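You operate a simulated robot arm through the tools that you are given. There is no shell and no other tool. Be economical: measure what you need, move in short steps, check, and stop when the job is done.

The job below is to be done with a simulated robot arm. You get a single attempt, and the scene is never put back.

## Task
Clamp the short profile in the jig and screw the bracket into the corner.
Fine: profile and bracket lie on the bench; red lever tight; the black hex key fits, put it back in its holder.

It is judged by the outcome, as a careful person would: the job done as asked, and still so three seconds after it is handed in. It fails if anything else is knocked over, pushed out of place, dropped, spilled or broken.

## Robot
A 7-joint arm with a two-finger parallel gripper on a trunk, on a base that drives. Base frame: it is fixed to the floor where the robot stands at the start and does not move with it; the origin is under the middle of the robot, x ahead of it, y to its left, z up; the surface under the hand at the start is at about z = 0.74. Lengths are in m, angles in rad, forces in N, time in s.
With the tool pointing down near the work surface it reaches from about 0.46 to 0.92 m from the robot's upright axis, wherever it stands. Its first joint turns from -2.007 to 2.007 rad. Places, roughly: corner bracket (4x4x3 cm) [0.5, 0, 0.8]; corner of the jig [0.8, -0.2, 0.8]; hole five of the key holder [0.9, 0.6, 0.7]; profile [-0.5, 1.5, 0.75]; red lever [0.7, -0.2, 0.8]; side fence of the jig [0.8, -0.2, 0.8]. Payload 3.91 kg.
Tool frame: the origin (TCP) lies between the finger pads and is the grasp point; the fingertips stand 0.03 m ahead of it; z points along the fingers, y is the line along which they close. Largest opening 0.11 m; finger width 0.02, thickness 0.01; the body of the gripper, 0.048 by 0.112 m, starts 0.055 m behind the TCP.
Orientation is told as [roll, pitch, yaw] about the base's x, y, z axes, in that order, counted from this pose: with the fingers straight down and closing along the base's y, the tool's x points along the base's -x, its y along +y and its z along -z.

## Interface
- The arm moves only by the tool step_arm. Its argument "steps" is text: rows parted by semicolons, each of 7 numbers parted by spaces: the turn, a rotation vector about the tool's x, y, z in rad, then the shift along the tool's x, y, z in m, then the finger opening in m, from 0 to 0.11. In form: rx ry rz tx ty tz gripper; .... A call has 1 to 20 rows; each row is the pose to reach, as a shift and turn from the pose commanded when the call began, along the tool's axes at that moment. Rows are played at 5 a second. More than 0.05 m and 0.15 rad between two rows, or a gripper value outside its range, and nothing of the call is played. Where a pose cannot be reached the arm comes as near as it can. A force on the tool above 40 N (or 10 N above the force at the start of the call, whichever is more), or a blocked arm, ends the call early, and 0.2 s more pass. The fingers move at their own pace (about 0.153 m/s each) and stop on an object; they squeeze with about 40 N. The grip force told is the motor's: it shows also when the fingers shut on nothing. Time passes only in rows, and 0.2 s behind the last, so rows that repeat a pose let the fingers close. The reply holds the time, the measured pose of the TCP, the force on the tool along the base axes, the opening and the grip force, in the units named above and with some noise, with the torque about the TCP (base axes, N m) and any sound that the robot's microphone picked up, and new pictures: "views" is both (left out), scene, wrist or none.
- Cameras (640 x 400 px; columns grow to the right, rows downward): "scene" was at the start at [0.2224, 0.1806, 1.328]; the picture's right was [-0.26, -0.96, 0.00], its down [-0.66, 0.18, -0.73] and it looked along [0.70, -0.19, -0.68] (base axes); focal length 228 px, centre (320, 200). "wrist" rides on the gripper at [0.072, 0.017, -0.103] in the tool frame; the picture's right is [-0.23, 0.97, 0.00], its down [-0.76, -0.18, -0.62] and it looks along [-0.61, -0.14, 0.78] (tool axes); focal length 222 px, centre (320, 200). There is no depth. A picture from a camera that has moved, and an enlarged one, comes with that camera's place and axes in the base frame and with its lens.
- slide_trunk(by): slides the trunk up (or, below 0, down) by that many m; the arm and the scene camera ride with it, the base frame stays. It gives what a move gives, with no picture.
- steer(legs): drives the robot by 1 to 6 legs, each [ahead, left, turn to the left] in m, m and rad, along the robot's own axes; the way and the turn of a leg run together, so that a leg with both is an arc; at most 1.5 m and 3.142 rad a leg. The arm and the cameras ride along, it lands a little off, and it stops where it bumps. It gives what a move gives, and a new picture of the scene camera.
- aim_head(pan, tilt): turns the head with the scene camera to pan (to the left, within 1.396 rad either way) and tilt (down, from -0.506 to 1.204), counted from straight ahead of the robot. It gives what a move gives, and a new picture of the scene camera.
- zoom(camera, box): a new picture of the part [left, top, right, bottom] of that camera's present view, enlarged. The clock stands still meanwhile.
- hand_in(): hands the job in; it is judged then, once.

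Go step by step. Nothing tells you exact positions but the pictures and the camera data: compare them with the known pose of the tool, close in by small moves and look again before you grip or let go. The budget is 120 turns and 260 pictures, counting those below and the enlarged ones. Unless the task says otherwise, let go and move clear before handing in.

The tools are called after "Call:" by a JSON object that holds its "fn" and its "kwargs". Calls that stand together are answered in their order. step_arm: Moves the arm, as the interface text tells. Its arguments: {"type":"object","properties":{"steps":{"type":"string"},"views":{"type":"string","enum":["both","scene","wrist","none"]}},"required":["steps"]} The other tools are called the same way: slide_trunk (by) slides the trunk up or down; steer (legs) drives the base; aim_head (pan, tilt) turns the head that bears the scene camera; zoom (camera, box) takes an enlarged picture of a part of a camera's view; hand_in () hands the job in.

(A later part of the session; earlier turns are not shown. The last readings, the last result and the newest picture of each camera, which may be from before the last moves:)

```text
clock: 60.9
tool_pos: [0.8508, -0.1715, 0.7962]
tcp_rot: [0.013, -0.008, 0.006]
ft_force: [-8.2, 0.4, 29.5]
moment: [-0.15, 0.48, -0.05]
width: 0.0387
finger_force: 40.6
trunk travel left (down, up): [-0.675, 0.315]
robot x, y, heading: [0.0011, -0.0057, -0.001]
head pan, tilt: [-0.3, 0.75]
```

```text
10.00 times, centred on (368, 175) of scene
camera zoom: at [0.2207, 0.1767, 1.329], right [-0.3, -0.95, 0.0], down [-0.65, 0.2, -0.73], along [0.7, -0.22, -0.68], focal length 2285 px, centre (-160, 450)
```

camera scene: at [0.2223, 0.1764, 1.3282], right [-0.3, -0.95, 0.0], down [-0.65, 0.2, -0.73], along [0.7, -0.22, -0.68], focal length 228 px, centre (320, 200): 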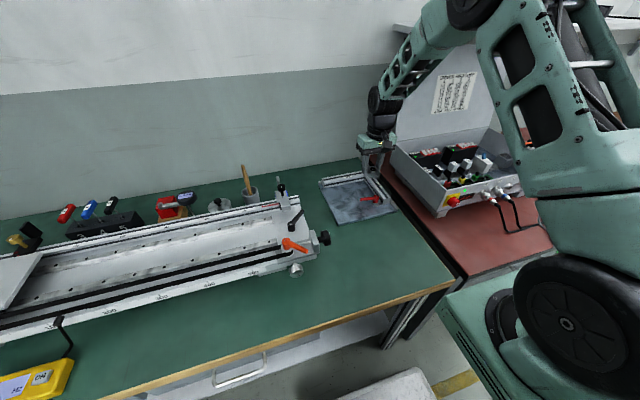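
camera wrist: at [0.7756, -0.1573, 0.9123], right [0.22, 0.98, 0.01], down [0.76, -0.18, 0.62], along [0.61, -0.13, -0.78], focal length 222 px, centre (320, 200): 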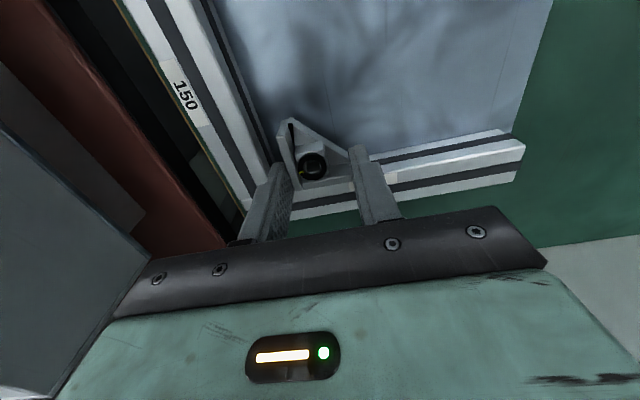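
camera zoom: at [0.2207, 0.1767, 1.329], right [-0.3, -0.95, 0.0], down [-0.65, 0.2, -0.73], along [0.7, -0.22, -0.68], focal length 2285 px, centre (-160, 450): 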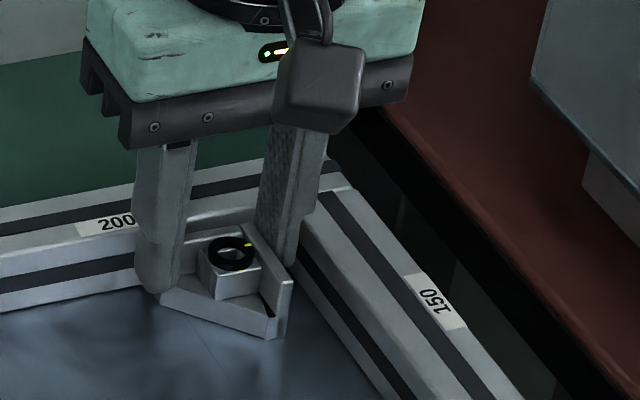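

It stands on the plate. Ease the pressure, open just a little (finger beside the profile), and lift off.

Call:
{"fn": "step_arm", "kwargs": {"steps": "0 0 0 0 0 -0.003 0.02;0 0 0 0 0 -0.003 0.049;0 0 0 0 0 -0.003 0.049;0 0 0 0 0 -0.02 0.049;0 0 0 0 0 -0.05 0.049;0 0 0 0.02 0 -0.08 0.03;0 0 0 0.05 0.0 -0.08 0.0;0 0 0 0.06 0.0 -0.08 0.0", "views": "wrist"}}

Call:
{"fn": "zoom", "kwargs": {"camera": "scene", "box": [336, 155, 400, 195]}}

Call:
{"fn": "zoom", "kwargs": {"camera": "wrist", "box": [230, 100, 390, 200]}}

```text
clock: 62.7
tool_pos: [0.7879, -0.1742, 0.8703]
tcp_rot: [0.011, -0.004, 0.004]
ft_force: [0.4, -0.1, 0.3]
moment: [0.01, 0.02, -0.02]
width: 0.0001
finger_force: 37.4
trunk travel left (down, up): [-0.675, 0.315]
robot x, y, heading: [0.0, -0.0022, -0.002]
head pan, tilt: [-0.3, 0.75]
camera wrist: at [0.7146, -0.1586, 0.9722], right [0.22, 0.98, 0.01], down [0.76, -0.18, 0.62], along [0.61, -0.13, -0.78], focal length 222 px, centre (320, 200)
```

wrist: 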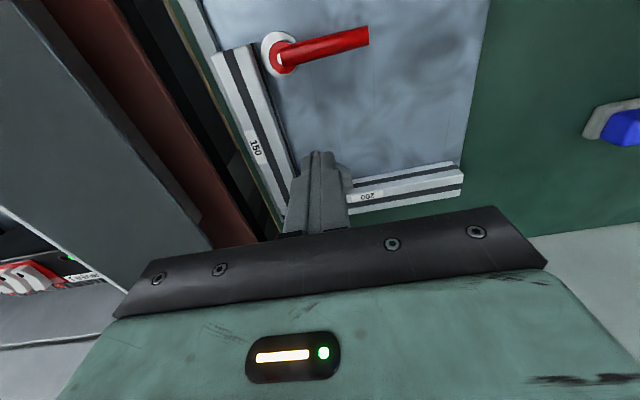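

```text
10.00 times, centred on (368, 175) of scene
camera zoom: at [0.2225, 0.1764, 1.3282], right [-0.3, -0.95, 0.0], down [-0.65, 0.2, -0.73], along [0.7, -0.22, -0.68], focal length 2285 px, centre (-160, 450)
```

zoom: 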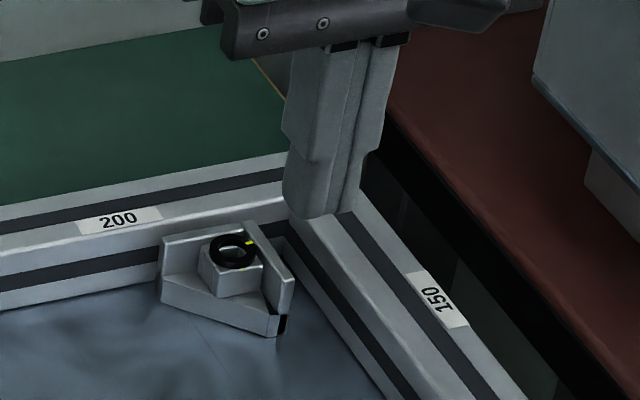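

```text
4.00 times, centred on (310, 150) of wrist
camera zoom: at [0.7146, -0.1586, 0.9722], right [0.22, 0.98, 0.01], down [0.76, -0.18, 0.62], along [0.61, -0.13, -0.78], focal length 888 px, centre (360, 400)
```

zoom: 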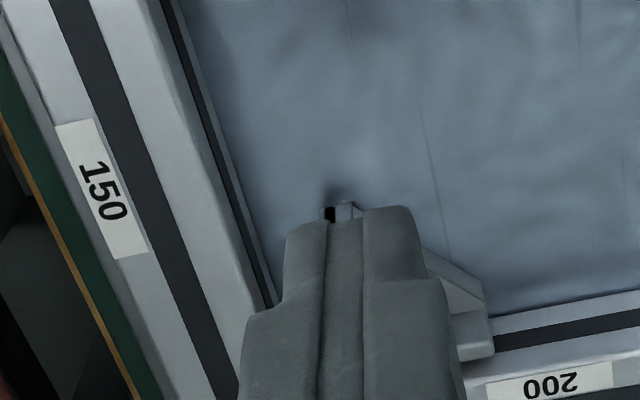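

Bracket stands free, ~12 mm from the short profile and ~5 mm from the long one. Push it with closed fingers first in +x.

Call:
{"fn": "step_arm", "kwargs": {"steps": "0 0 0 -0.003 -0.013 0.02 0;0 0 0 -0.003 -0.013 0.05 0;0 0 0 -0.003 -0.013 0.079 0;0 0 0 -0.012 -0.013 0.079 0;0 0 0 -0.018 -0.013 0.079 0;0 0 0 -0.022 -0.013 0.079 0;0 0 0 -0.026 -0.013 0.079 0;0 0 0 -0.029 -0.013 0.079 0;0 0 0 -0.031 -0.013 0.079 0;0 0 0 -0.033 -0.013 0.079 0", "views": "none"}}

Call:
{"fn": "zoom", "kwargs": {"camera": "scene", "box": [336, 155, 400, 195]}}

```text
clock: 64.9
tool_pos: [0.8175, -0.1845, 0.7931]
tcp_rot: [0.013, 0.008, 0.003]
ft_force: [-38.0, -0.1, 12.7]
moment: [0.02, 0.77, 0.02]
width: 0.0002
finger_force: 37.5
trunk travel left (down, up): [-0.675, 0.315]
robot x, y, heading: [0.0006, -0.0, -0.0]
head pan, tilt: [-0.3, 0.75]
```

```text
10.00 times, centred on (368, 175) of scene
camera zoom: at [0.2201, 0.1765, 1.3287], right [-0.3, -0.95, 0.0], down [-0.65, 0.2, -0.73], along [0.7, -0.22, -0.68], focal length 2285 px, centre (-160, 450)
```

zoom: 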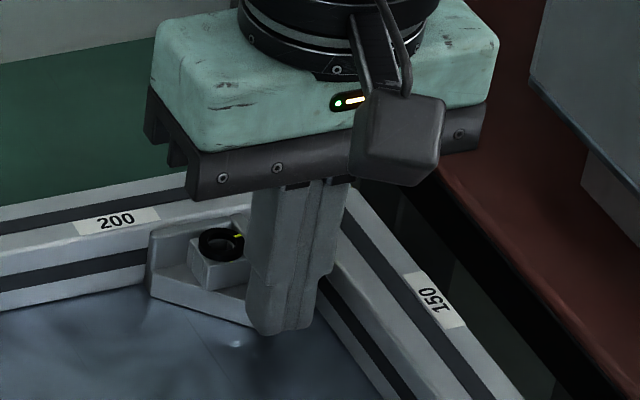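

Bracket is against the long profile. Now go around to its +y end and push it in −y toward the short profile.

Call:
{"fn": "step_arm", "kwargs": {"steps": "0 0 0 0.012 0 0 0;0 0 0 0.012 0 -0.04 0;0 0 0 -0.01 0.03 -0.06 0;0 0 0 -0.029 0.06 -0.06 0;0 0 0 -0.029 0.062 -0.03 0;0 0 0 -0.029 0.062 0.001 0;0 0 0 -0.029 0.05 0.001 0;0 0 0 -0.029 0.043 0.001 0;0 0 0 -0.029 0.038 0.001 0;0 0 0 -0.029 0.034 0.001 0", "views": "none"}}

Call:
{"fn": "zoom", "kwargs": {"camera": "scene", "box": [336, 155, 400, 195]}}

```text
clock: 67.1
tool_pos: [0.8513, -0.1507, 0.7925]
tcp_rot: [0.013, -0.006, 0.006]
ft_force: [-0.4, -0.1, -0.4]
moment: [0.01, 0.01, 0.0]
width: 0.0
finger_force: 37.9
trunk travel left (down, up): [-0.675, 0.315]
robot x, y, heading: [0.0015, -0.0018, 0.003]
head pan, tilt: [-0.3, 0.75]
```

```text
10.00 times, centred on (368, 175) of scene
camera zoom: at [0.2224, 0.1765, 1.3282], right [-0.3, -0.95, 0.0], down [-0.65, 0.2, -0.73], along [0.7, -0.22, -0.68], focal length 2285 px, centre (-160, 450)
```

zoom: 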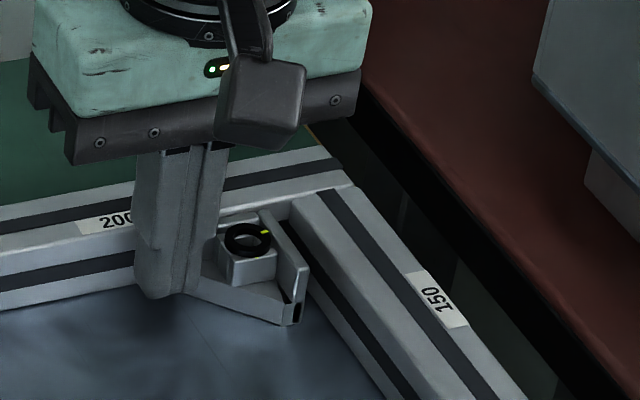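

It slides easily. Continue to the short profile.

Call:
{"fn": "step_arm", "kwargs": {"steps": "0 0 0 0 -0.004 0 0;0 0 0 0 -0.007 0 0;0 0 0 0 -0.010 0 0;0 0 0 0 -0.012 0 0;0 0 0 0 -0.014 0 0;0 0 0 0 -0.016 0 0", "views": "none"}}

Call:
{"fn": "zoom", "kwargs": {"camera": "scene", "box": [336, 155, 400, 195]}}

```text
clock: 68.5
tool_pos: [0.8506, -0.161, 0.792]
tcp_rot: [0.016, -0.002, 0.01]
ft_force: [-1.6, 22.7, 1.1]
moment: [0.61, 0.1, 0.17]
width: 0.0
finger_force: 37.2
trunk travel left (down, up): [-0.675, 0.315]
robot x, y, heading: [-0.0016, -0.0037, -0.004]
head pan, tilt: [-0.3, 0.75]
```

```text
10.00 times, centred on (368, 175) of scene
camera zoom: at [0.2221, 0.1775, 1.3282], right [-0.3, -0.95, 0.0], down [-0.65, 0.2, -0.73], along [0.7, -0.22, -0.68], focal length 2285 px, centre (-160, 450)
```

zoom: 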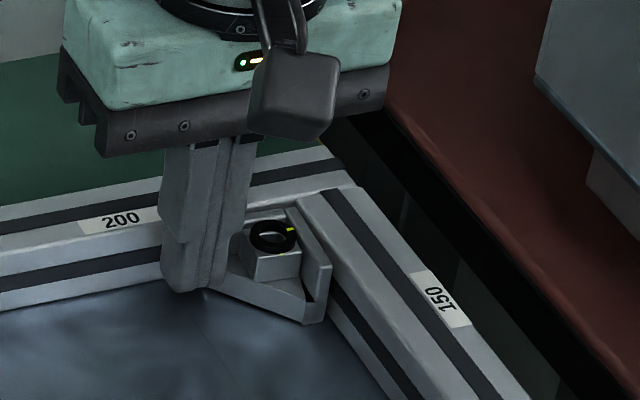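

Contact at 23 N: the bracket is in the corner. Retract and look from above.

Call:
{"fn": "step_arm", "kwargs": {"steps": "0 0 0 0 0.02 0 0;0 0 0 0 0.025 -0.04 0.0;0 0 0 0 0.02 -0.08 0.03;0 0 0 -0.01 0 -0.11 0.06;0 0 0 -0.015 -0.02 -0.12 0.09;0 0 0 -0.015 -0.02 -0.12 0.09", "views": "wrist"}}

Call:
{"fn": "zoom", "kwargs": {"camera": "wrist", "box": [250, 60, 410, 160]}}

Call:
{"fn": "zoom", "kwargs": {"camera": "scene", "box": [336, 155, 400, 195]}}

```text
clock: 69.9
tool_pos: [0.8648, -0.1881, 0.9099]
tcp_rot: [0.012, -0.003, 0.005]
ft_force: [-0.1, 0.8, 0.1]
moment: [0.0, -0.03, -0.02]
width: 0.0901
finger_force: 0.0
trunk travel left (down, up): [-0.675, 0.315]
robot x, y, heading: [-0.0007, -0.0032, -0.006]
head pan, tilt: [-0.3, 0.75]
camera wrist: at [0.7908, -0.1724, 1.0123], right [0.22, 0.98, 0.01], down [0.76, -0.18, 0.62], along [0.61, -0.13, -0.78], focal length 222 px, centre (320, 200)
```

wrist: 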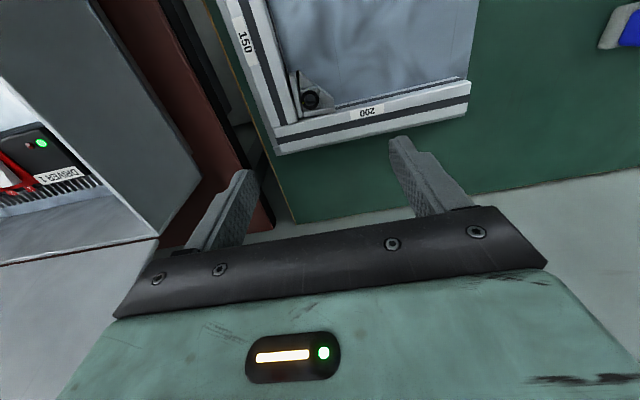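

```text
4.00 times, centred on (330, 110) of wrist
camera zoom: at [0.7908, -0.1724, 1.0123], right [0.22, 0.98, 0.01], down [0.76, -0.18, 0.62], along [0.61, -0.13, -0.78], focal length 888 px, centre (280, 560)
```

zoom: 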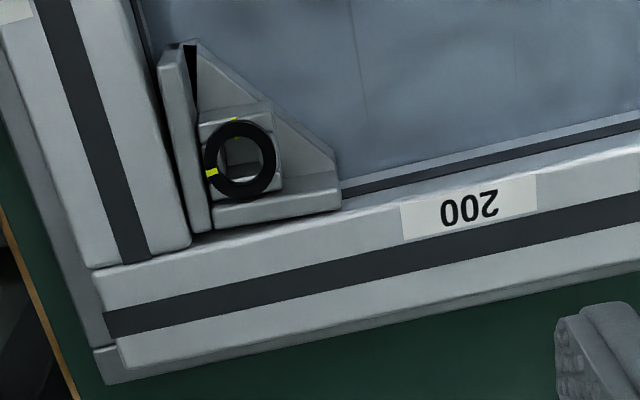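

```text
10.00 times, centred on (368, 175) of scene
camera zoom: at [0.2223, 0.1765, 1.3282], right [-0.3, -0.95, 0.0], down [-0.65, 0.2, -0.73], along [0.7, -0.22, -0.68], focal length 2285 px, centre (-160, 450)
```

zoom: 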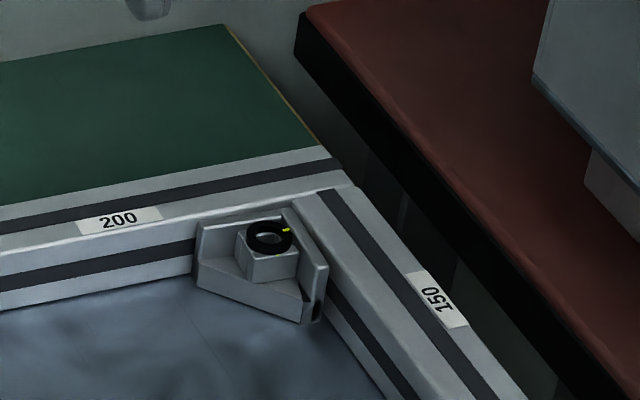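

The bracket sits squarely in the corner. Now fetch the black hex key: raise the arm, then drive left along the bench.

Call:
{"fn": "step_arm", "kwargs": {"steps": "0 0 0 0 0 -0.05 0.09;0 0 0 0.03 0.01 -0.09 0.09;0 0 0 0.06 0.03 -0.13 0.09;0 0 0 0.1 0.05 -0.15 0.09;0 0 0 0.14 0.07 -0.16 0.09;0 0 0 0.18 0.09 -0.17 0.09;0 0 0 0.21 0.11 -0.17 0.09;0 0 0 0.21 0.11 -0.17 0.09", "views": "none"}}

Call:
{"fn": "steer", "kwargs": {"legs": [[0, 0.5, 0]]}}

Call:
{"fn": "aim_head", "kwargs": {"pan": 0.1, "tilt": 0.6}}

```text
refused: row 2 steps farther than a row can; nothing moved
```

```text
clock: 72.7
tool_pos: [0.8666, 0.2639, 0.9168]
tcp_rot: [-0.013, -0.015, -0.019]
ft_force: [-1.8, -13.5, 12.3]
moment: [0.23, 0.05, 0.09]
width: 0.0834
finger_force: 0.0
trunk travel left (down, up): [-0.675, 0.315]
robot x, y, heading: [0.0007, 0.4762, -0.015]
head pan, tilt: [-0.3, 0.75]
stopped in leg 1: the force on the tool passed its limit at 46 N (the readings are from after the stop); the commanded pose is now the measured one
camera scene: at [0.2264, 0.6501, 1.3284], right [-0.31, -0.95, 0.0], down [-0.65, 0.21, -0.73], along [0.7, -0.22, -0.68], focal length 228 px, centre (320, 200)
```

scene: 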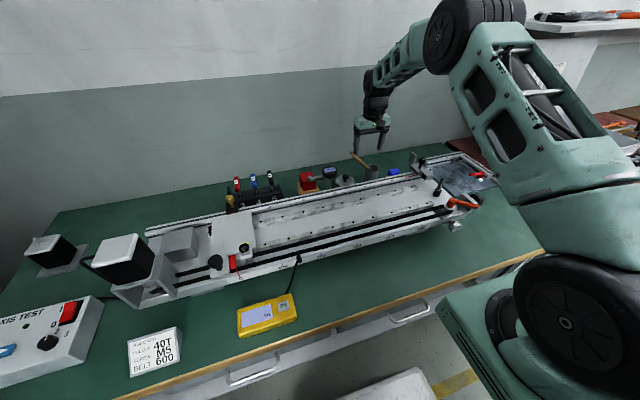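

```text
clock: 73.6
tool_pos: [0.8665, 0.265, 0.914]
tcp_rot: [-0.006, -0.013, -0.013]
ft_force: [0.0, -17.6, 17.4]
moment: [0.3, -0.01, -0.02]
width: 0.0808
finger_force: 0.1
trunk travel left (down, up): [-0.675, 0.315]
robot x, y, heading: [0.007, 0.4713, -0.014]
head pan, tilt: [0.099, 0.6]
camera scene: at [0.2355, 0.6831, 1.3414], right [0.09, -1.0, 0.0], down [-0.56, -0.05, -0.83], along [0.82, 0.07, -0.56], focal length 228 px, centre (320, 200)
```

scene: 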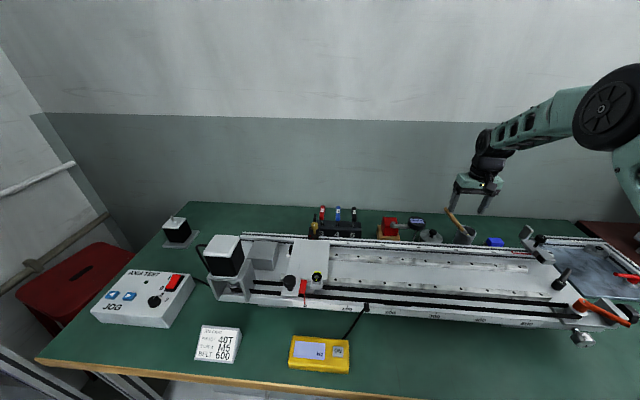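

The arm move was refused and the drive then brushed the open fingers against the wooden stick in the cup. Look closely before relieving it.

Call:
{"fn": "zoom", "kwargs": {"camera": "scene", "box": [420, 160, 516, 250]}}

Call:
{"fn": "zoom", "kwargs": {"camera": "wrist", "box": [0, 0, 640, 400]}}

```text
4.44 times, centred on (468, 205) of scene
camera zoom: at [0.2355, 0.6831, 1.3414], right [0.09, -1.0, 0.0], down [-0.56, -0.05, -0.83], along [0.82, 0.07, -0.56], focal length 1016 px, centre (-338, 178)
```

zoom: 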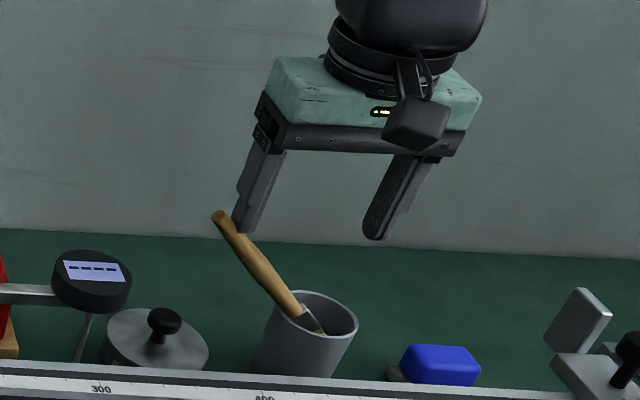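

```text
1.00 times, centred on (320, 200) of wrist (not enlarged: the box is as wide or as high as the picture)
camera zoom: at [0.7917, 0.2845, 1.0157], right [0.24, 0.97, 0.0], down [0.75, -0.18, 0.63], along [0.61, -0.16, -0.77], focal length 222 px, centre (320, 200)
```

zoom: 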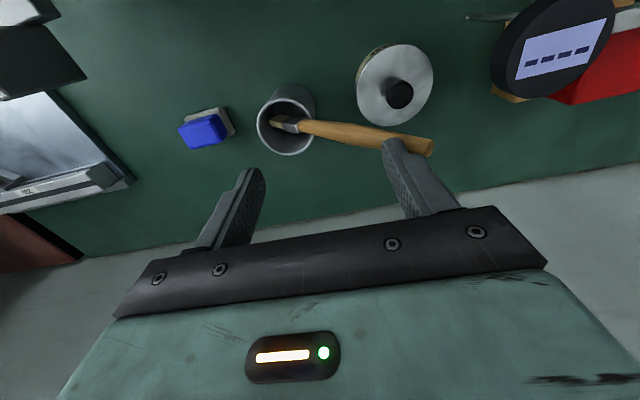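

The brush leans against the cup rim with my finger beside it; cup still standing. Back off sideways slowly in −y, then go up.

Call:
{"fn": "step_arm", "kwargs": {"steps": "0 0 0 0 -0.004 0 0.081;0 0 0 0 -0.008 0 0.081;0 0 0 0 -0.012 0 0.081;0 0 0 0 -0.018 0 0.081;0 0 0 0 -0.026 0 0.081;0 0 0 0 -0.035 0 0.081", "views": "wrist"}}

Call:
{"fn": "zoom", "kwargs": {"camera": "scene", "box": [420, 160, 516, 250]}}

```text
clock: 75.0
tool_pos: [0.8651, 0.2329, 0.9128]
tcp_rot: [-0.005, -0.011, -0.012]
ft_force: [-0.5, -1.2, -0.2]
moment: [-0.03, -0.05, 0.01]
width: 0.0807
finger_force: 0.0
trunk travel left (down, up): [-0.675, 0.315]
robot x, y, heading: [0.003, 0.4793, -0.01]
head pan, tilt: [0.099, 0.6]
camera wrist: at [0.7918, 0.2507, 1.014], right [0.24, 0.97, 0.0], down [0.75, -0.18, 0.63], along [0.61, -0.15, -0.78], focal length 222 px, centre (320, 200)
```

wrist: 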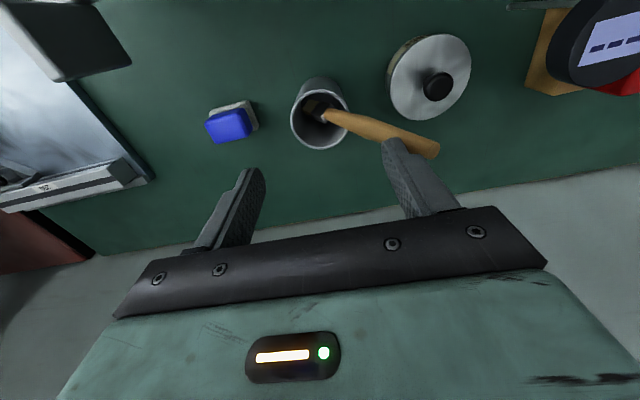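

```text
4.44 times, centred on (468, 205) of scene
camera zoom: at [0.2362, 0.684, 1.3411], right [0.09, -1.0, 0.0], down [-0.56, -0.05, -0.83], along [0.82, 0.07, -0.56], focal length 1016 px, centre (-338, 178)
```

zoom: 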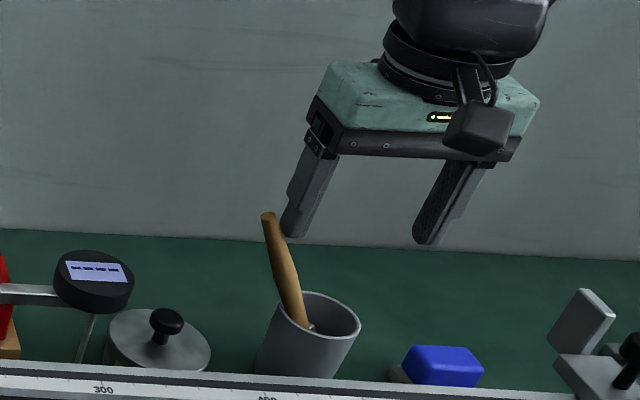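

The brush is coming back upright with its cup standing. Move further away, then up.

Call:
{"fn": "step_arm", "kwargs": {"steps": "0 0 0 0 -0.006 0 0.081;0 0 0 0 -0.012 0 0.081;0 0 0 0 -0.018 0 0.081;0 0 0 0 -0.026 0 0.081;0 0 0 0.02 -0.026 -0.02 0.081;0 0 0 0.04 -0.026 -0.05 0.081;0 0 0 0.07 -0.026 -0.08 0.081;0 0 0 0.1 -0.026 -0.11 0.081;0 0 0 0.13 -0.026 -0.14 0.081;0 0 0 0.16 -0.026 -0.17 0.081;0 0 0 0.16 -0.026 -0.2 0.081", "views": "none"}}

Call:
{"fn": "zoom", "kwargs": {"camera": "scene", "box": [296, 190, 516, 260]}}

Call:
{"fn": "zoom", "kwargs": {"camera": "scene", "box": [430, 195, 510, 245]}}

```text
clock: 77.4
tool_pos: [0.7054, 0.2079, 1.1108]
tcp_rot: [-0.005, -0.012, -0.015]
ft_force: [0.0, -0.2, 0.3]
moment: [0.01, 0.01, 0.03]
width: 0.081
finger_force: 0.0
trunk travel left (down, up): [-0.675, 0.315]
robot x, y, heading: [0.0038, 0.4749, -0.01]
head pan, tilt: [0.099, 0.6]
```

```text
2.91 times, centred on (406, 225) of scene
camera zoom: at [0.2364, 0.6838, 1.3411], right [0.09, -1.0, 0.0], down [-0.56, -0.05, -0.82], along [0.82, 0.07, -0.57], focal length 665 px, centre (70, 127)
```

zoom: 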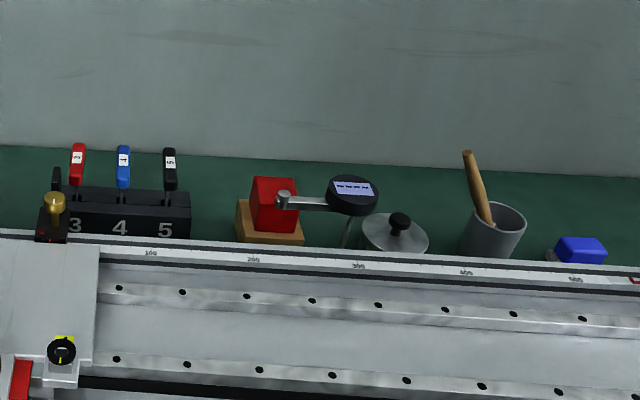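

```text
8.00 times, centred on (470, 220) of scene
camera zoom: at [0.2364, 0.6838, 1.3411], right [0.09, -1.0, 0.0], down [-0.56, -0.05, -0.82], along [0.82, 0.07, -0.57], focal length 1828 px, centre (-880, 40)
```

zoom: 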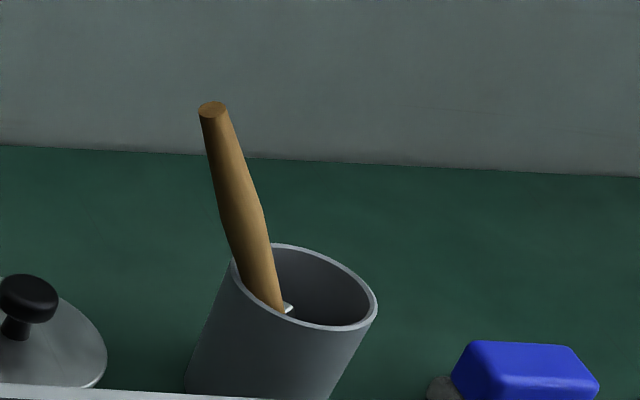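

Brush and cup are as before. Now look closely at the key holder.

Call:
{"fn": "zoom", "kwargs": {"camera": "scene", "box": [302, 195, 382, 245]}}

Call:
{"fn": "step_arm", "kwargs": {"steps": "0 0 0 -0.02 0.045 0 0.081;0 0 0 -0.04 0.09 0 0.081;0 0 0 -0.06 0.135 0 0.081;0 0 0 -0.08 0.18 0 0.081;0 0 0 -0.1 0.22 0 0.081;0 0 0 -0.12 0.26 0 0.081;0 0 0 -0.14 0.3 0 0.081;0 0 0 -0.15 0.34 0 0.081;0 0 0 -0.15 0.38 0 0.081;0 0 0 -0.15 0.38 0.0 0.081", "views": "wrist"}}

```text
8.00 times, centred on (342, 220) of scene
camera zoom: at [0.2364, 0.6838, 1.3411], right [0.09, -1.0, 0.0], down [-0.56, -0.05, -0.82], along [0.82, 0.07, -0.57], focal length 1828 px, centre (144, 40)
```

zoom: 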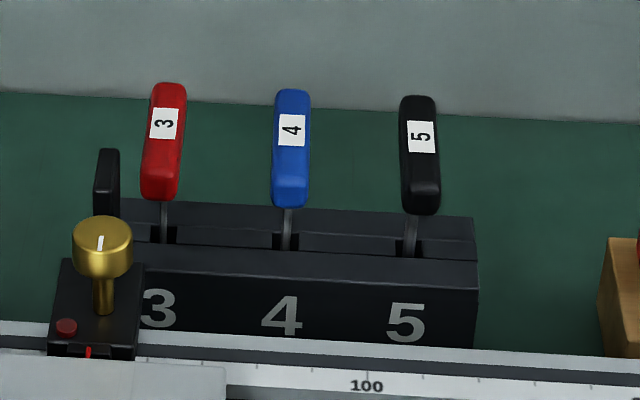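

```text
clock: 79.6
tool_pos: [0.8569, 0.5873, 1.1105]
tcp_rot: [-0.005, -0.011, -0.013]
ft_force: [-0.9, 1.2, 0.2]
moment: [0.0, -0.02, 0.0]
width: 0.0813
finger_force: 0.0
trunk travel left (down, up): [-0.675, 0.315]
robot x, y, heading: [0.0067, 0.4752, -0.016]
head pan, tilt: [0.099, 0.6]
camera wrist: at [0.7832, 0.6075, 1.2114], right [0.24, 0.97, 0.0], down [0.75, -0.18, 0.63], along [0.61, -0.15, -0.78], focal length 222 px, centre (320, 200)
```

wrist: 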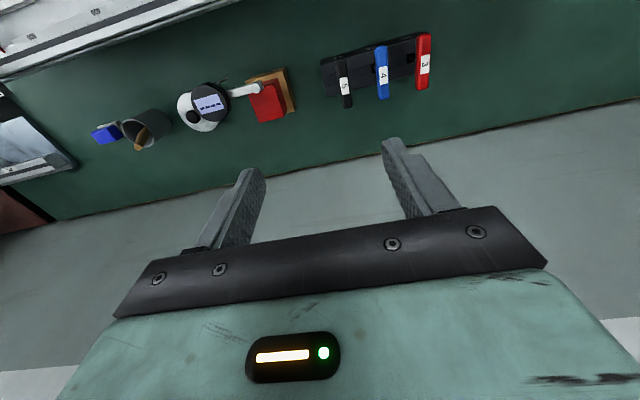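

The black key "5" has a T-bar handle along x at ≈(0.862, 0.622, 0.86). Move above with a narrower opening and check.

Call:
{"fn": "step_arm", "kwargs": {"steps": "0 0 -0.013 -0.003 0.015 0.03 0.06;0 0 -0.013 -0.006 0.033 0.07 0.05;0 0 -0.013 -0.006 0.035 0.11 0.045;0 0 -0.013 -0.006 0.035 0.15 0.045;0 0 -0.013 -0.006 0.035 0.15 0.045", "views": "wrist"}}

Call:
{"fn": "zoom", "kwargs": {"camera": "wrist", "box": [230, 60, 422, 180]}}

Call:
{"fn": "zoom", "kwargs": {"camera": "scene", "box": [302, 185, 398, 245]}}

```text
clock: 80.8
tool_pos: [0.868, 0.6209, 0.9628]
tcp_rot: [-0.005, -0.013, 0.0]
ft_force: [0.1, 1.1, 0.8]
moment: [-0.01, 0.01, 0.0]
width: 0.045
finger_force: 0.0
trunk travel left (down, up): [-0.675, 0.315]
robot x, y, heading: [0.0031, 0.4757, -0.013]
head pan, tilt: [0.099, 0.6]
camera wrist: at [0.7933, 0.6384, 1.0632], right [0.23, 0.97, 0.0], down [0.75, -0.17, 0.63], along [0.62, -0.15, -0.77], focal length 222 px, centre (320, 200)
```

wrist: 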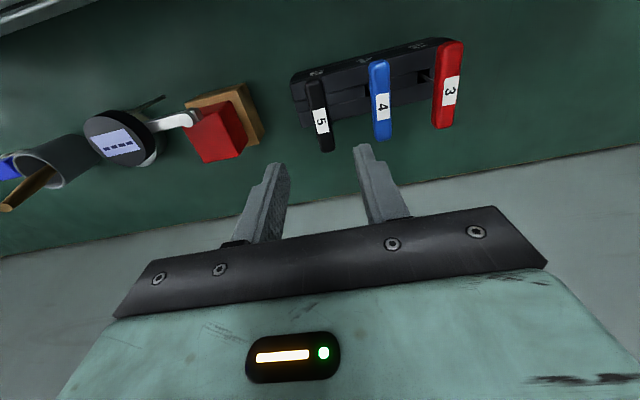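

```text
3.33 times, centred on (326, 120) of wrist
camera zoom: at [0.7933, 0.6384, 1.0632], right [0.23, 0.97, 0.0], down [0.75, -0.17, 0.63], along [0.62, -0.15, -0.77], focal length 740 px, centre (300, 467)
```

zoom: 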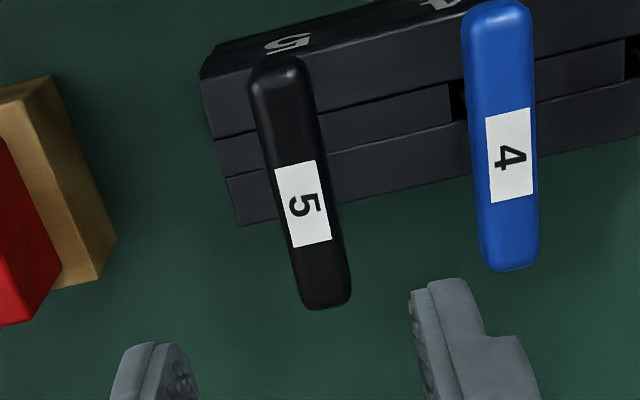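

```text
6.67 times, centred on (350, 215) of scene
camera zoom: at [0.2361, 0.6839, 1.3411], right [0.09, -1.0, 0.0], down [-0.56, -0.05, -0.83], along [0.82, 0.07, -0.56], focal length 1523 px, centre (120, 100)
```

zoom: 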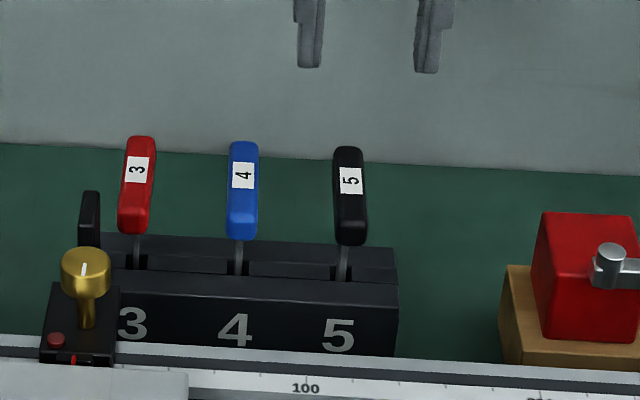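

Bar centre ≈(0.8605, 0.622), top ≈0.86, holder top ≈0.82. Descend astride the bar and close.

Call:
{"fn": "step_arm", "kwargs": {"steps": "0 0 0 0.0075 0.001 0.03 0.045;0 0 0 0.0075 0.001 0.06 0.045;0 0 0 0.0075 0.001 0.08 0.045;0 0 0 0.0075 0.001 0.095 0.045;0 0 0 0.0075 0.001 0.095 0.045", "views": "wrist"}}

Call:
{"fn": "zoom", "kwargs": {"camera": "scene", "box": [302, 185, 398, 245]}}

Call:
{"fn": "zoom", "kwargs": {"camera": "wrist", "box": [230, 80, 422, 200]}}

```text
clock: 82.0
tool_pos: [0.8591, 0.623, 0.8664]
tcp_rot: [-0.005, -0.009, 0.0]
ft_force: [0.1, 0.7, 0.5]
moment: [0.0, 0.0, 0.01]
width: 0.0449
finger_force: 0.0
trunk travel left (down, up): [-0.675, 0.315]
robot x, y, heading: [0.0041, 0.4738, -0.014]
head pan, tilt: [0.099, 0.6]
camera wrist: at [0.7848, 0.6399, 0.9666], right [0.23, 0.97, 0.0], down [0.76, -0.17, 0.63], along [0.61, -0.15, -0.77], focal length 222 px, centre (320, 200)
```

wrist: 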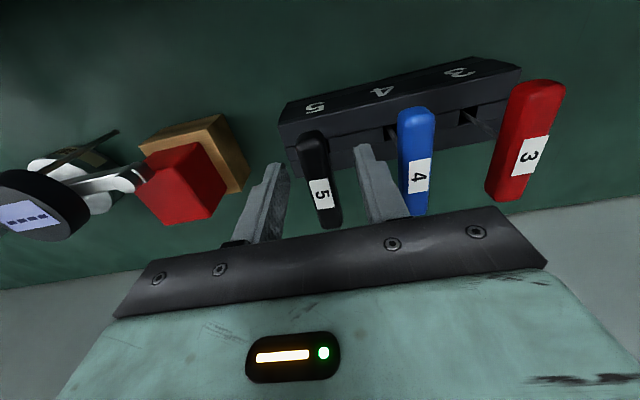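

```text
6.67 times, centred on (350, 215) of scene
camera zoom: at [0.2361, 0.6839, 1.3411], right [0.09, -1.0, 0.0], down [-0.56, -0.05, -0.83], along [0.82, 0.07, -0.56], focal length 1523 px, centre (120, 100)
```

zoom: 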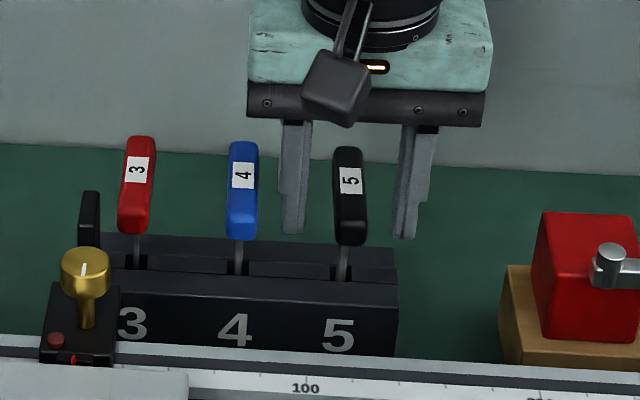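

```text
3.33 times, centred on (326, 140) of wrist
camera zoom: at [0.7848, 0.6399, 0.9666], right [0.23, 0.97, 0.0], down [0.76, -0.17, 0.63], along [0.61, -0.15, -0.77], focal length 740 px, centre (300, 400)
```

zoom: 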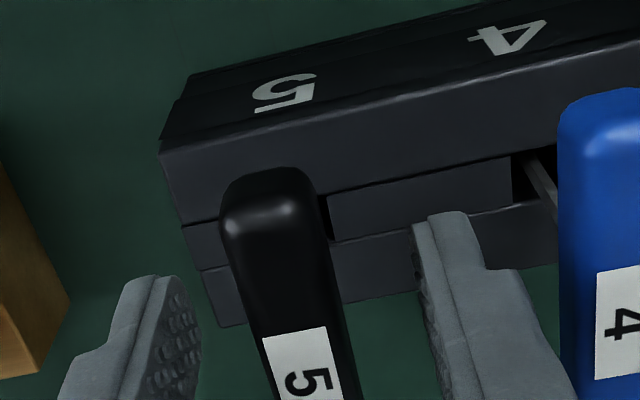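

Fingers straddle the bar evenly. Close and check, then lift slightly.

Call:
{"fn": "step_arm", "kwargs": {"steps": "0 0 0 0 0 0 0.02;0 0 0 0 0 0 0.005;0 0 0 0 0 0 0.005;0 0 0 0 0 -0.01 0.005;0 0 0 0 0 -0.03 0.005;0 0 0 0 0 -0.05 0.005;0 0 0 0 0 -0.05 0.005", "views": "wrist"}}

Call:
{"fn": "zoom", "kwargs": {"camera": "scene", "box": [302, 175, 398, 235]}}

```text
clock: 83.6
tool_pos: [0.8615, 0.6238, 0.9141]
tcp_rot: [-0.007, -0.009, 0.001]
ft_force: [0.5, -0.3, -0.3]
moment: [0.02, -0.01, 0.0]
width: 0.0155
finger_force: 40.1
trunk travel left (down, up): [-0.675, 0.315]
robot x, y, heading: [0.0029, 0.4754, -0.015]
head pan, tilt: [0.099, 0.6]
camera wrist: at [0.7865, 0.6408, 1.0162], right [0.23, 0.97, 0.0], down [0.76, -0.17, 0.63], along [0.61, -0.15, -0.78], focal length 222 px, centre (320, 200)
```

wrist: 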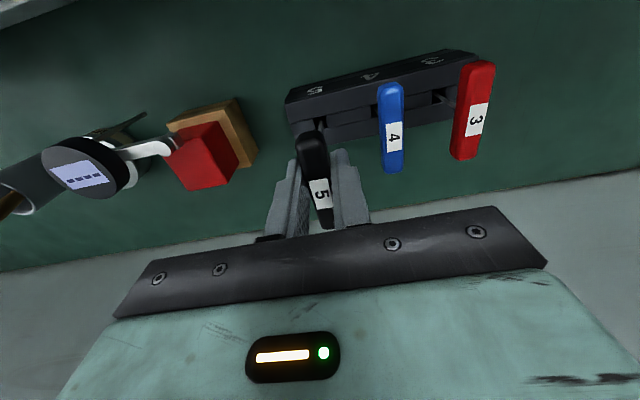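

```text
6.67 times, centred on (350, 205) of scene
camera zoom: at [0.2363, 0.684, 1.3411], right [0.09, -1.0, 0.0], down [-0.56, -0.05, -0.82], along [0.82, 0.07, -0.57], focal length 1523 px, centre (120, 167)
```

zoom: 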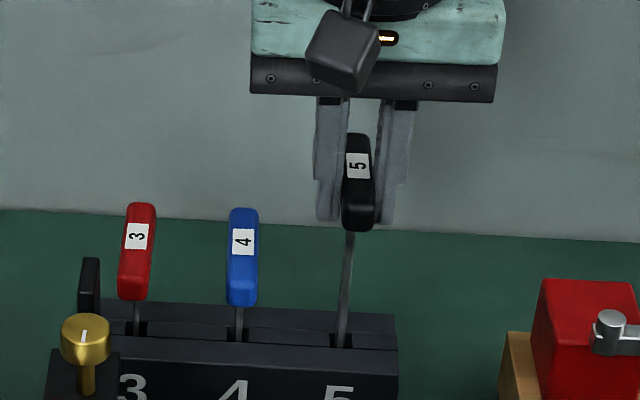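

Key gripped (15.5 mm) and rising cleanly. I note the stored pose: TCP (0.859, 0.623, 0.866), yaw 0. Continue lifting until the tip is clear.

Call:
{"fn": "step_arm", "kwargs": {"steps": "0 0 0 0 0 -0.03 0.005;0 0 0 0 0 -0.06 0.005;0 0 0 0 0 -0.09 0.005;0 0 0 0 0 -0.12 0.005;0 0 0 0 0 -0.15 0.005;0 0 0 0 0 -0.15 0.005", "views": "scene"}}

Call:
{"fn": "zoom", "kwargs": {"camera": "scene", "box": [290, 130, 418, 230]}}

```text
clock: 85.0
tool_pos: [0.8576, 0.6223, 1.0653]
tcp_rot: [-0.004, -0.011, -0.001]
ft_force: [0.0, 0.5, -0.8]
moment: [-0.01, -0.01, -0.03]
width: 0.0155
finger_force: 39.8
trunk travel left (down, up): [-0.675, 0.315]
robot x, y, heading: [0.0024, 0.4738, -0.013]
head pan, tilt: [0.099, 0.6]
camera scene: at [0.2362, 0.684, 1.3411], right [0.09, -1.0, 0.0], down [-0.56, -0.05, -0.82], along [0.82, 0.07, -0.57], focal length 228 px, centre (320, 200)
```

scene: 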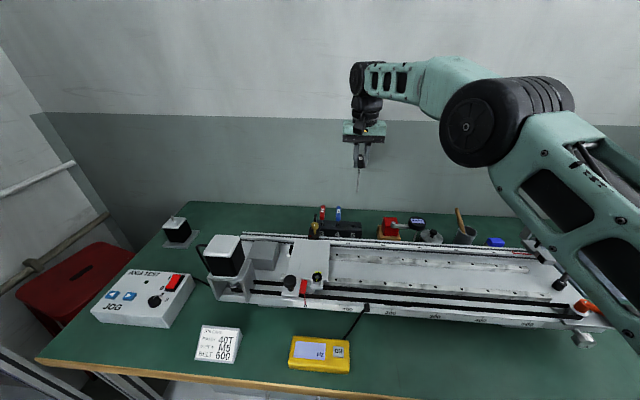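

```text
4.00 times, centred on (354, 180) of scene
camera zoom: at [0.2362, 0.684, 1.3411], right [0.09, -1.0, 0.0], down [-0.56, -0.05, -0.82], along [0.82, 0.07, -0.57], focal length 914 px, centre (184, 280)
```

zoom: 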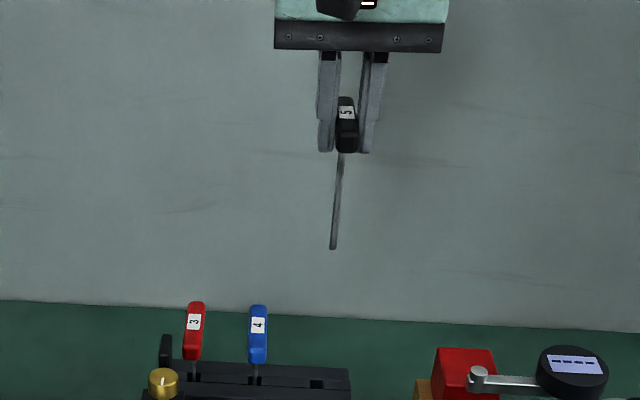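

Key is out, straight; its tip is ≈0.114 m below the TCP. Raise and retract the arm first, then drive back.

Call:
{"fn": "step_arm", "kwargs": {"steps": "0 0 0 0.03 0 -0.03 0.005;0 0 0 0.06 0 -0.06 0.005;0 0 0 0.095 0 -0.085 0.005;0 0 0 0.135 0 -0.085 0.005;0 0 0 0.175 0 -0.085 0.005;0 0 0 0.2 0 -0.085 0.005;0 0 0 0.2 -0.04 -0.085 0.005;0 0 0 0.2 -0.08 -0.085 0.005;0 0 0 0.2 -0.12 -0.085 0.005;0 0 0 0.2 -0.16 -0.085 0.005;0 0 0 0.2 -0.2 -0.085 0.005;0 0 0 0.2 -0.2 -0.085 0.005", "views": "none"}}

```text
clock: 87.6
tool_pos: [0.6555, 0.4253, 1.1529]
tcp_rot: [-0.004, -0.008, 0.0]
ft_force: [-0.7, 0.2, -1.7]
moment: [0.0, -0.01, -0.03]
width: 0.0153
finger_force: 40.1
trunk travel left (down, up): [-0.675, 0.315]
robot x, y, heading: [0.004, 0.4753, -0.009]
head pan, tilt: [0.099, 0.6]
```

Call:
{"fn": "steer", "kwargs": {"legs": [[0, -0.475, 0.01]]}}

Call:
{"fn": "aim_head", "kwargs": {"pan": -0.3, "tilt": 0.7}}

Call:
{"fn": "zoom", "kwargs": {"camera": "scene", "box": [336, 160, 416, 210]}}

```text
clock: 90.4
tool_pos: [0.6602, -0.0294, 1.1528]
tcp_rot: [-0.005, -0.01, 0.035]
ft_force: [-0.7, 0.0, -0.8]
moment: [-0.02, 0.01, -0.01]
width: 0.0153
finger_force: 39.9
trunk travel left (down, up): [-0.675, 0.315]
robot x, y, heading: [0.0038, -0.004, 0.022]
head pan, tilt: [0.099, 0.6]
camera scene: at [0.2313, 0.2149, 1.3411], right [0.12, -0.99, 0.0], down [-0.56, -0.07, -0.83], along [0.82, 0.1, -0.56], focal length 228 px, centre (320, 200)
```

scene: 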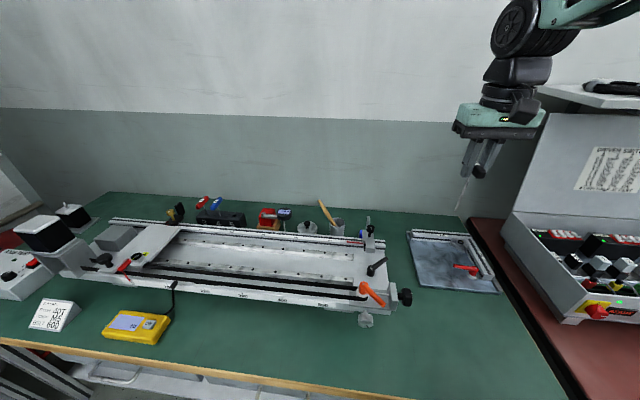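

```text
clock: 91.3
tool_pos: [0.6599, -0.0285, 1.1522]
tcp_rot: [-0.005, -0.009, 0.035]
ft_force: [0.3, 0.7, -1.2]
moment: [-0.03, 0.01, 0.0]
width: 0.0156
finger_force: 40.6
trunk travel left (down, up): [-0.675, 0.315]
robot x, y, heading: [0.0029, 0.0012, 0.022]
head pan, tilt: [-0.3, 0.7]
camera scene: at [0.2253, 0.181, 1.3325], right [-0.27, -0.96, 0.0], down [-0.62, 0.18, -0.77], along [0.74, -0.21, -0.64], focal length 228 px, centre (320, 200)
```

scene: 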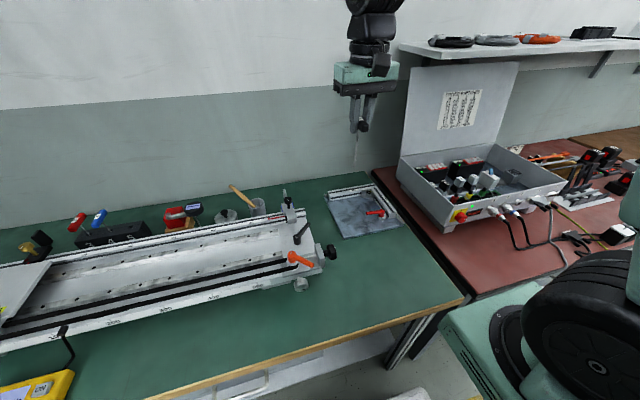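

```text
8.00 times, centred on (376, 185) of scene
camera zoom: at [0.2253, 0.181, 1.3325], right [-0.27, -0.96, 0.0], down [-0.62, 0.18, -0.77], along [0.74, -0.21, -0.64], focal length 1828 px, centre (-128, 320)
```

zoom: 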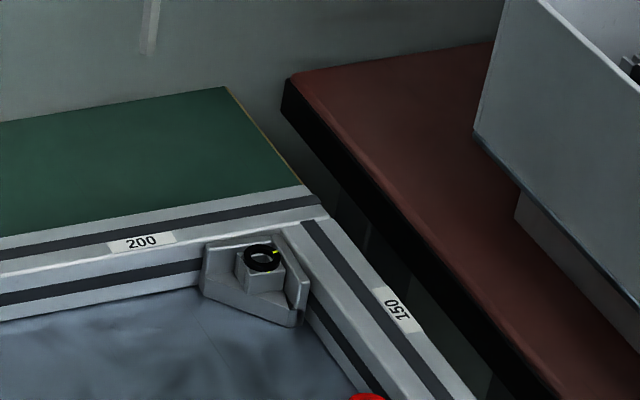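

The brush in the cup seems to lean more than at first; I check it closely.

Call:
{"fn": "zoom", "kwargs": {"camera": "scene", "box": [200, 170, 296, 230]}}

```text
6.67 times, centred on (248, 200) of scene
camera zoom: at [0.2253, 0.181, 1.3325], right [-0.27, -0.96, 0.0], down [-0.62, 0.18, -0.77], along [0.74, -0.21, -0.64], focal length 1523 px, centre (800, 200)
```

zoom: 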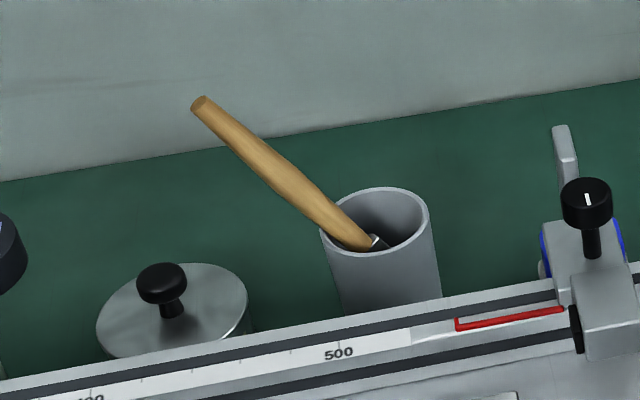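

The cup stands and the brush still rests in it. Continue: bring the key above the bracket's ring.

Call:
{"fn": "step_arm", "kwargs": {"steps": "0 0 0.035 -0.03 -0.028 0.015 0.005;0 0 0.035 -0.06 -0.056 0.03 0.005;0 0 0.035 -0.09 -0.084 0.045 0.005;0 0 0.035 -0.12 -0.112 0.07 0.005;0 0 0.035 -0.15 -0.14 0.095 0.005;0 0 0.035 -0.175 -0.165 0.12 0.005;0 0 0.035 -0.1831 -0.171 0.16 0.005;0 0 0.035 -0.1831 -0.171 0.2 0.005;0 0 0.035 -0.1831 -0.171 0.212 0.005;0 0 0.035 -0.1831 -0.171 0.212 0.005", "views": "wrist"}}

Call:
{"fn": "zoom", "kwargs": {"camera": "scene", "box": [336, 140, 416, 190]}}

Call:
{"fn": "zoom", "kwargs": {"camera": "wrist", "box": [250, 80, 410, 180]}}

```text
clock: 93.5
tool_pos: [0.8481, -0.1944, 0.9438]
tcp_rot: [-0.005, -0.011, -0.002]
ft_force: [0.4, 0.2, -1.1]
moment: [0.01, 0.03, -0.04]
width: 0.0153
finger_force: 40.0
trunk travel left (down, up): [-0.675, 0.315]
robot x, y, heading: [0.0056, -0.0006, 0.023]
head pan, tilt: [-0.3, 0.7]
camera wrist: at [0.7747, -0.1762, 1.0438], right [0.23, 0.97, 0.0], down [0.75, -0.18, 0.63], along [0.61, -0.15, -0.77], focal length 222 px, centre (320, 200)
```

wrist: 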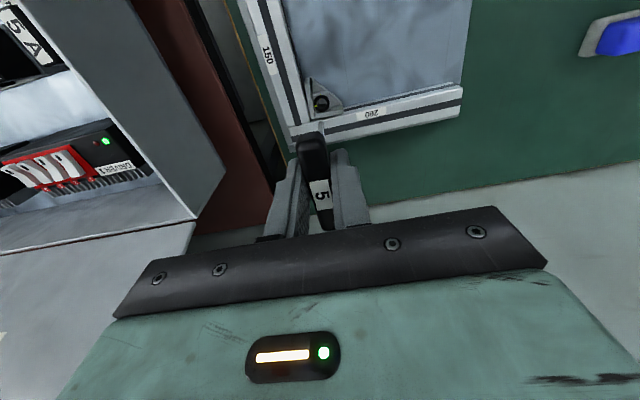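

```text
8.00 times, centred on (376, 165) of scene
camera zoom: at [0.2253, 0.1809, 1.3325], right [-0.27, -0.96, 0.0], down [-0.62, 0.18, -0.76], along [0.74, -0.21, -0.64], focal length 1828 px, centre (-128, 480)
```

zoom: 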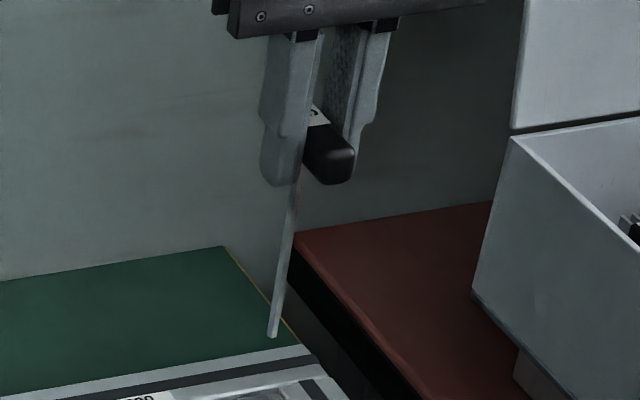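

```text
4.00 times, centred on (330, 130) of wrist
camera zoom: at [0.7747, -0.1762, 1.0438], right [0.23, 0.97, 0.0], down [0.75, -0.18, 0.63], along [0.61, -0.15, -0.77], focal length 888 px, centre (280, 480)
```

zoom: 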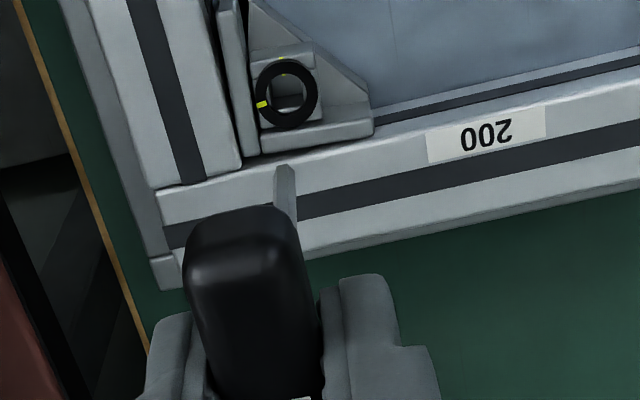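

Both cameras agree: tip at ≈(0.8494, −0.194), ring at ≈(0.8465, −0.193). Shift 3 mm back and lower to just above the ring.

Call:
{"fn": "step_arm", "kwargs": {"steps": "0 0 0 0.003 0.001 0.015 0.005;0 0 0 0.003 0.001 0.03 0.005;0 0 0 0.003 0.001 0.038 0.005;0 0 0 0.003 0.001 0.038 0.005", "views": "none"}}

Call:
{"fn": "zoom", "kwargs": {"camera": "scene", "box": [344, 155, 392, 185]}}

Call:
{"fn": "zoom", "kwargs": {"camera": "wrist", "box": [270, 80, 366, 140]}}

```text
clock: 94.5
tool_pos: [0.8482, -0.1925, 0.9053]
tcp_rot: [-0.005, -0.008, -0.003]
ft_force: [0.6, 0.1, -0.5]
moment: [0.04, -0.03, -0.01]
width: 0.0152
finger_force: 39.9
trunk travel left (down, up): [-0.675, 0.315]
robot x, y, heading: [0.0062, -0.0038, 0.024]
head pan, tilt: [-0.3, 0.7]
```

```text
13.33 times, centred on (368, 170) of scene
camera zoom: at [0.2253, 0.1809, 1.3325], right [-0.27, -0.96, 0.0], down [-0.62, 0.18, -0.76], along [0.74, -0.21, -0.64], focal length 3047 px, centre (-320, 600)
```

zoom: 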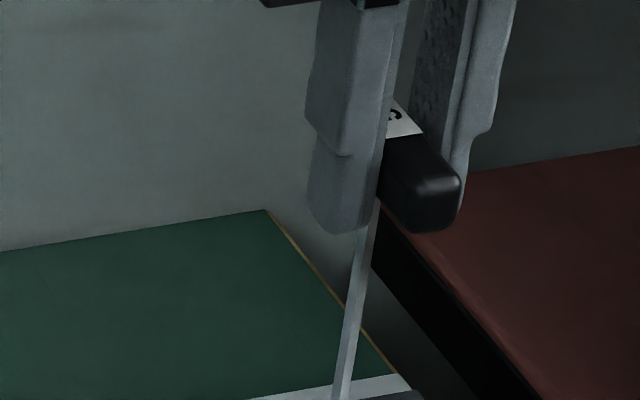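

```text
6.67 times, centred on (318, 110) of wrist
camera zoom: at [0.7742, -0.176, 1.0061], right [0.23, 0.97, 0.0], down [0.75, -0.18, 0.63], along [0.61, -0.15, -0.77], focal length 1481 px, centre (333, 800)
```

zoom: 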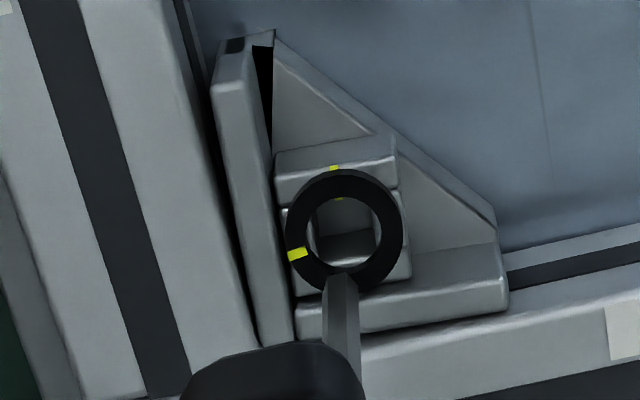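

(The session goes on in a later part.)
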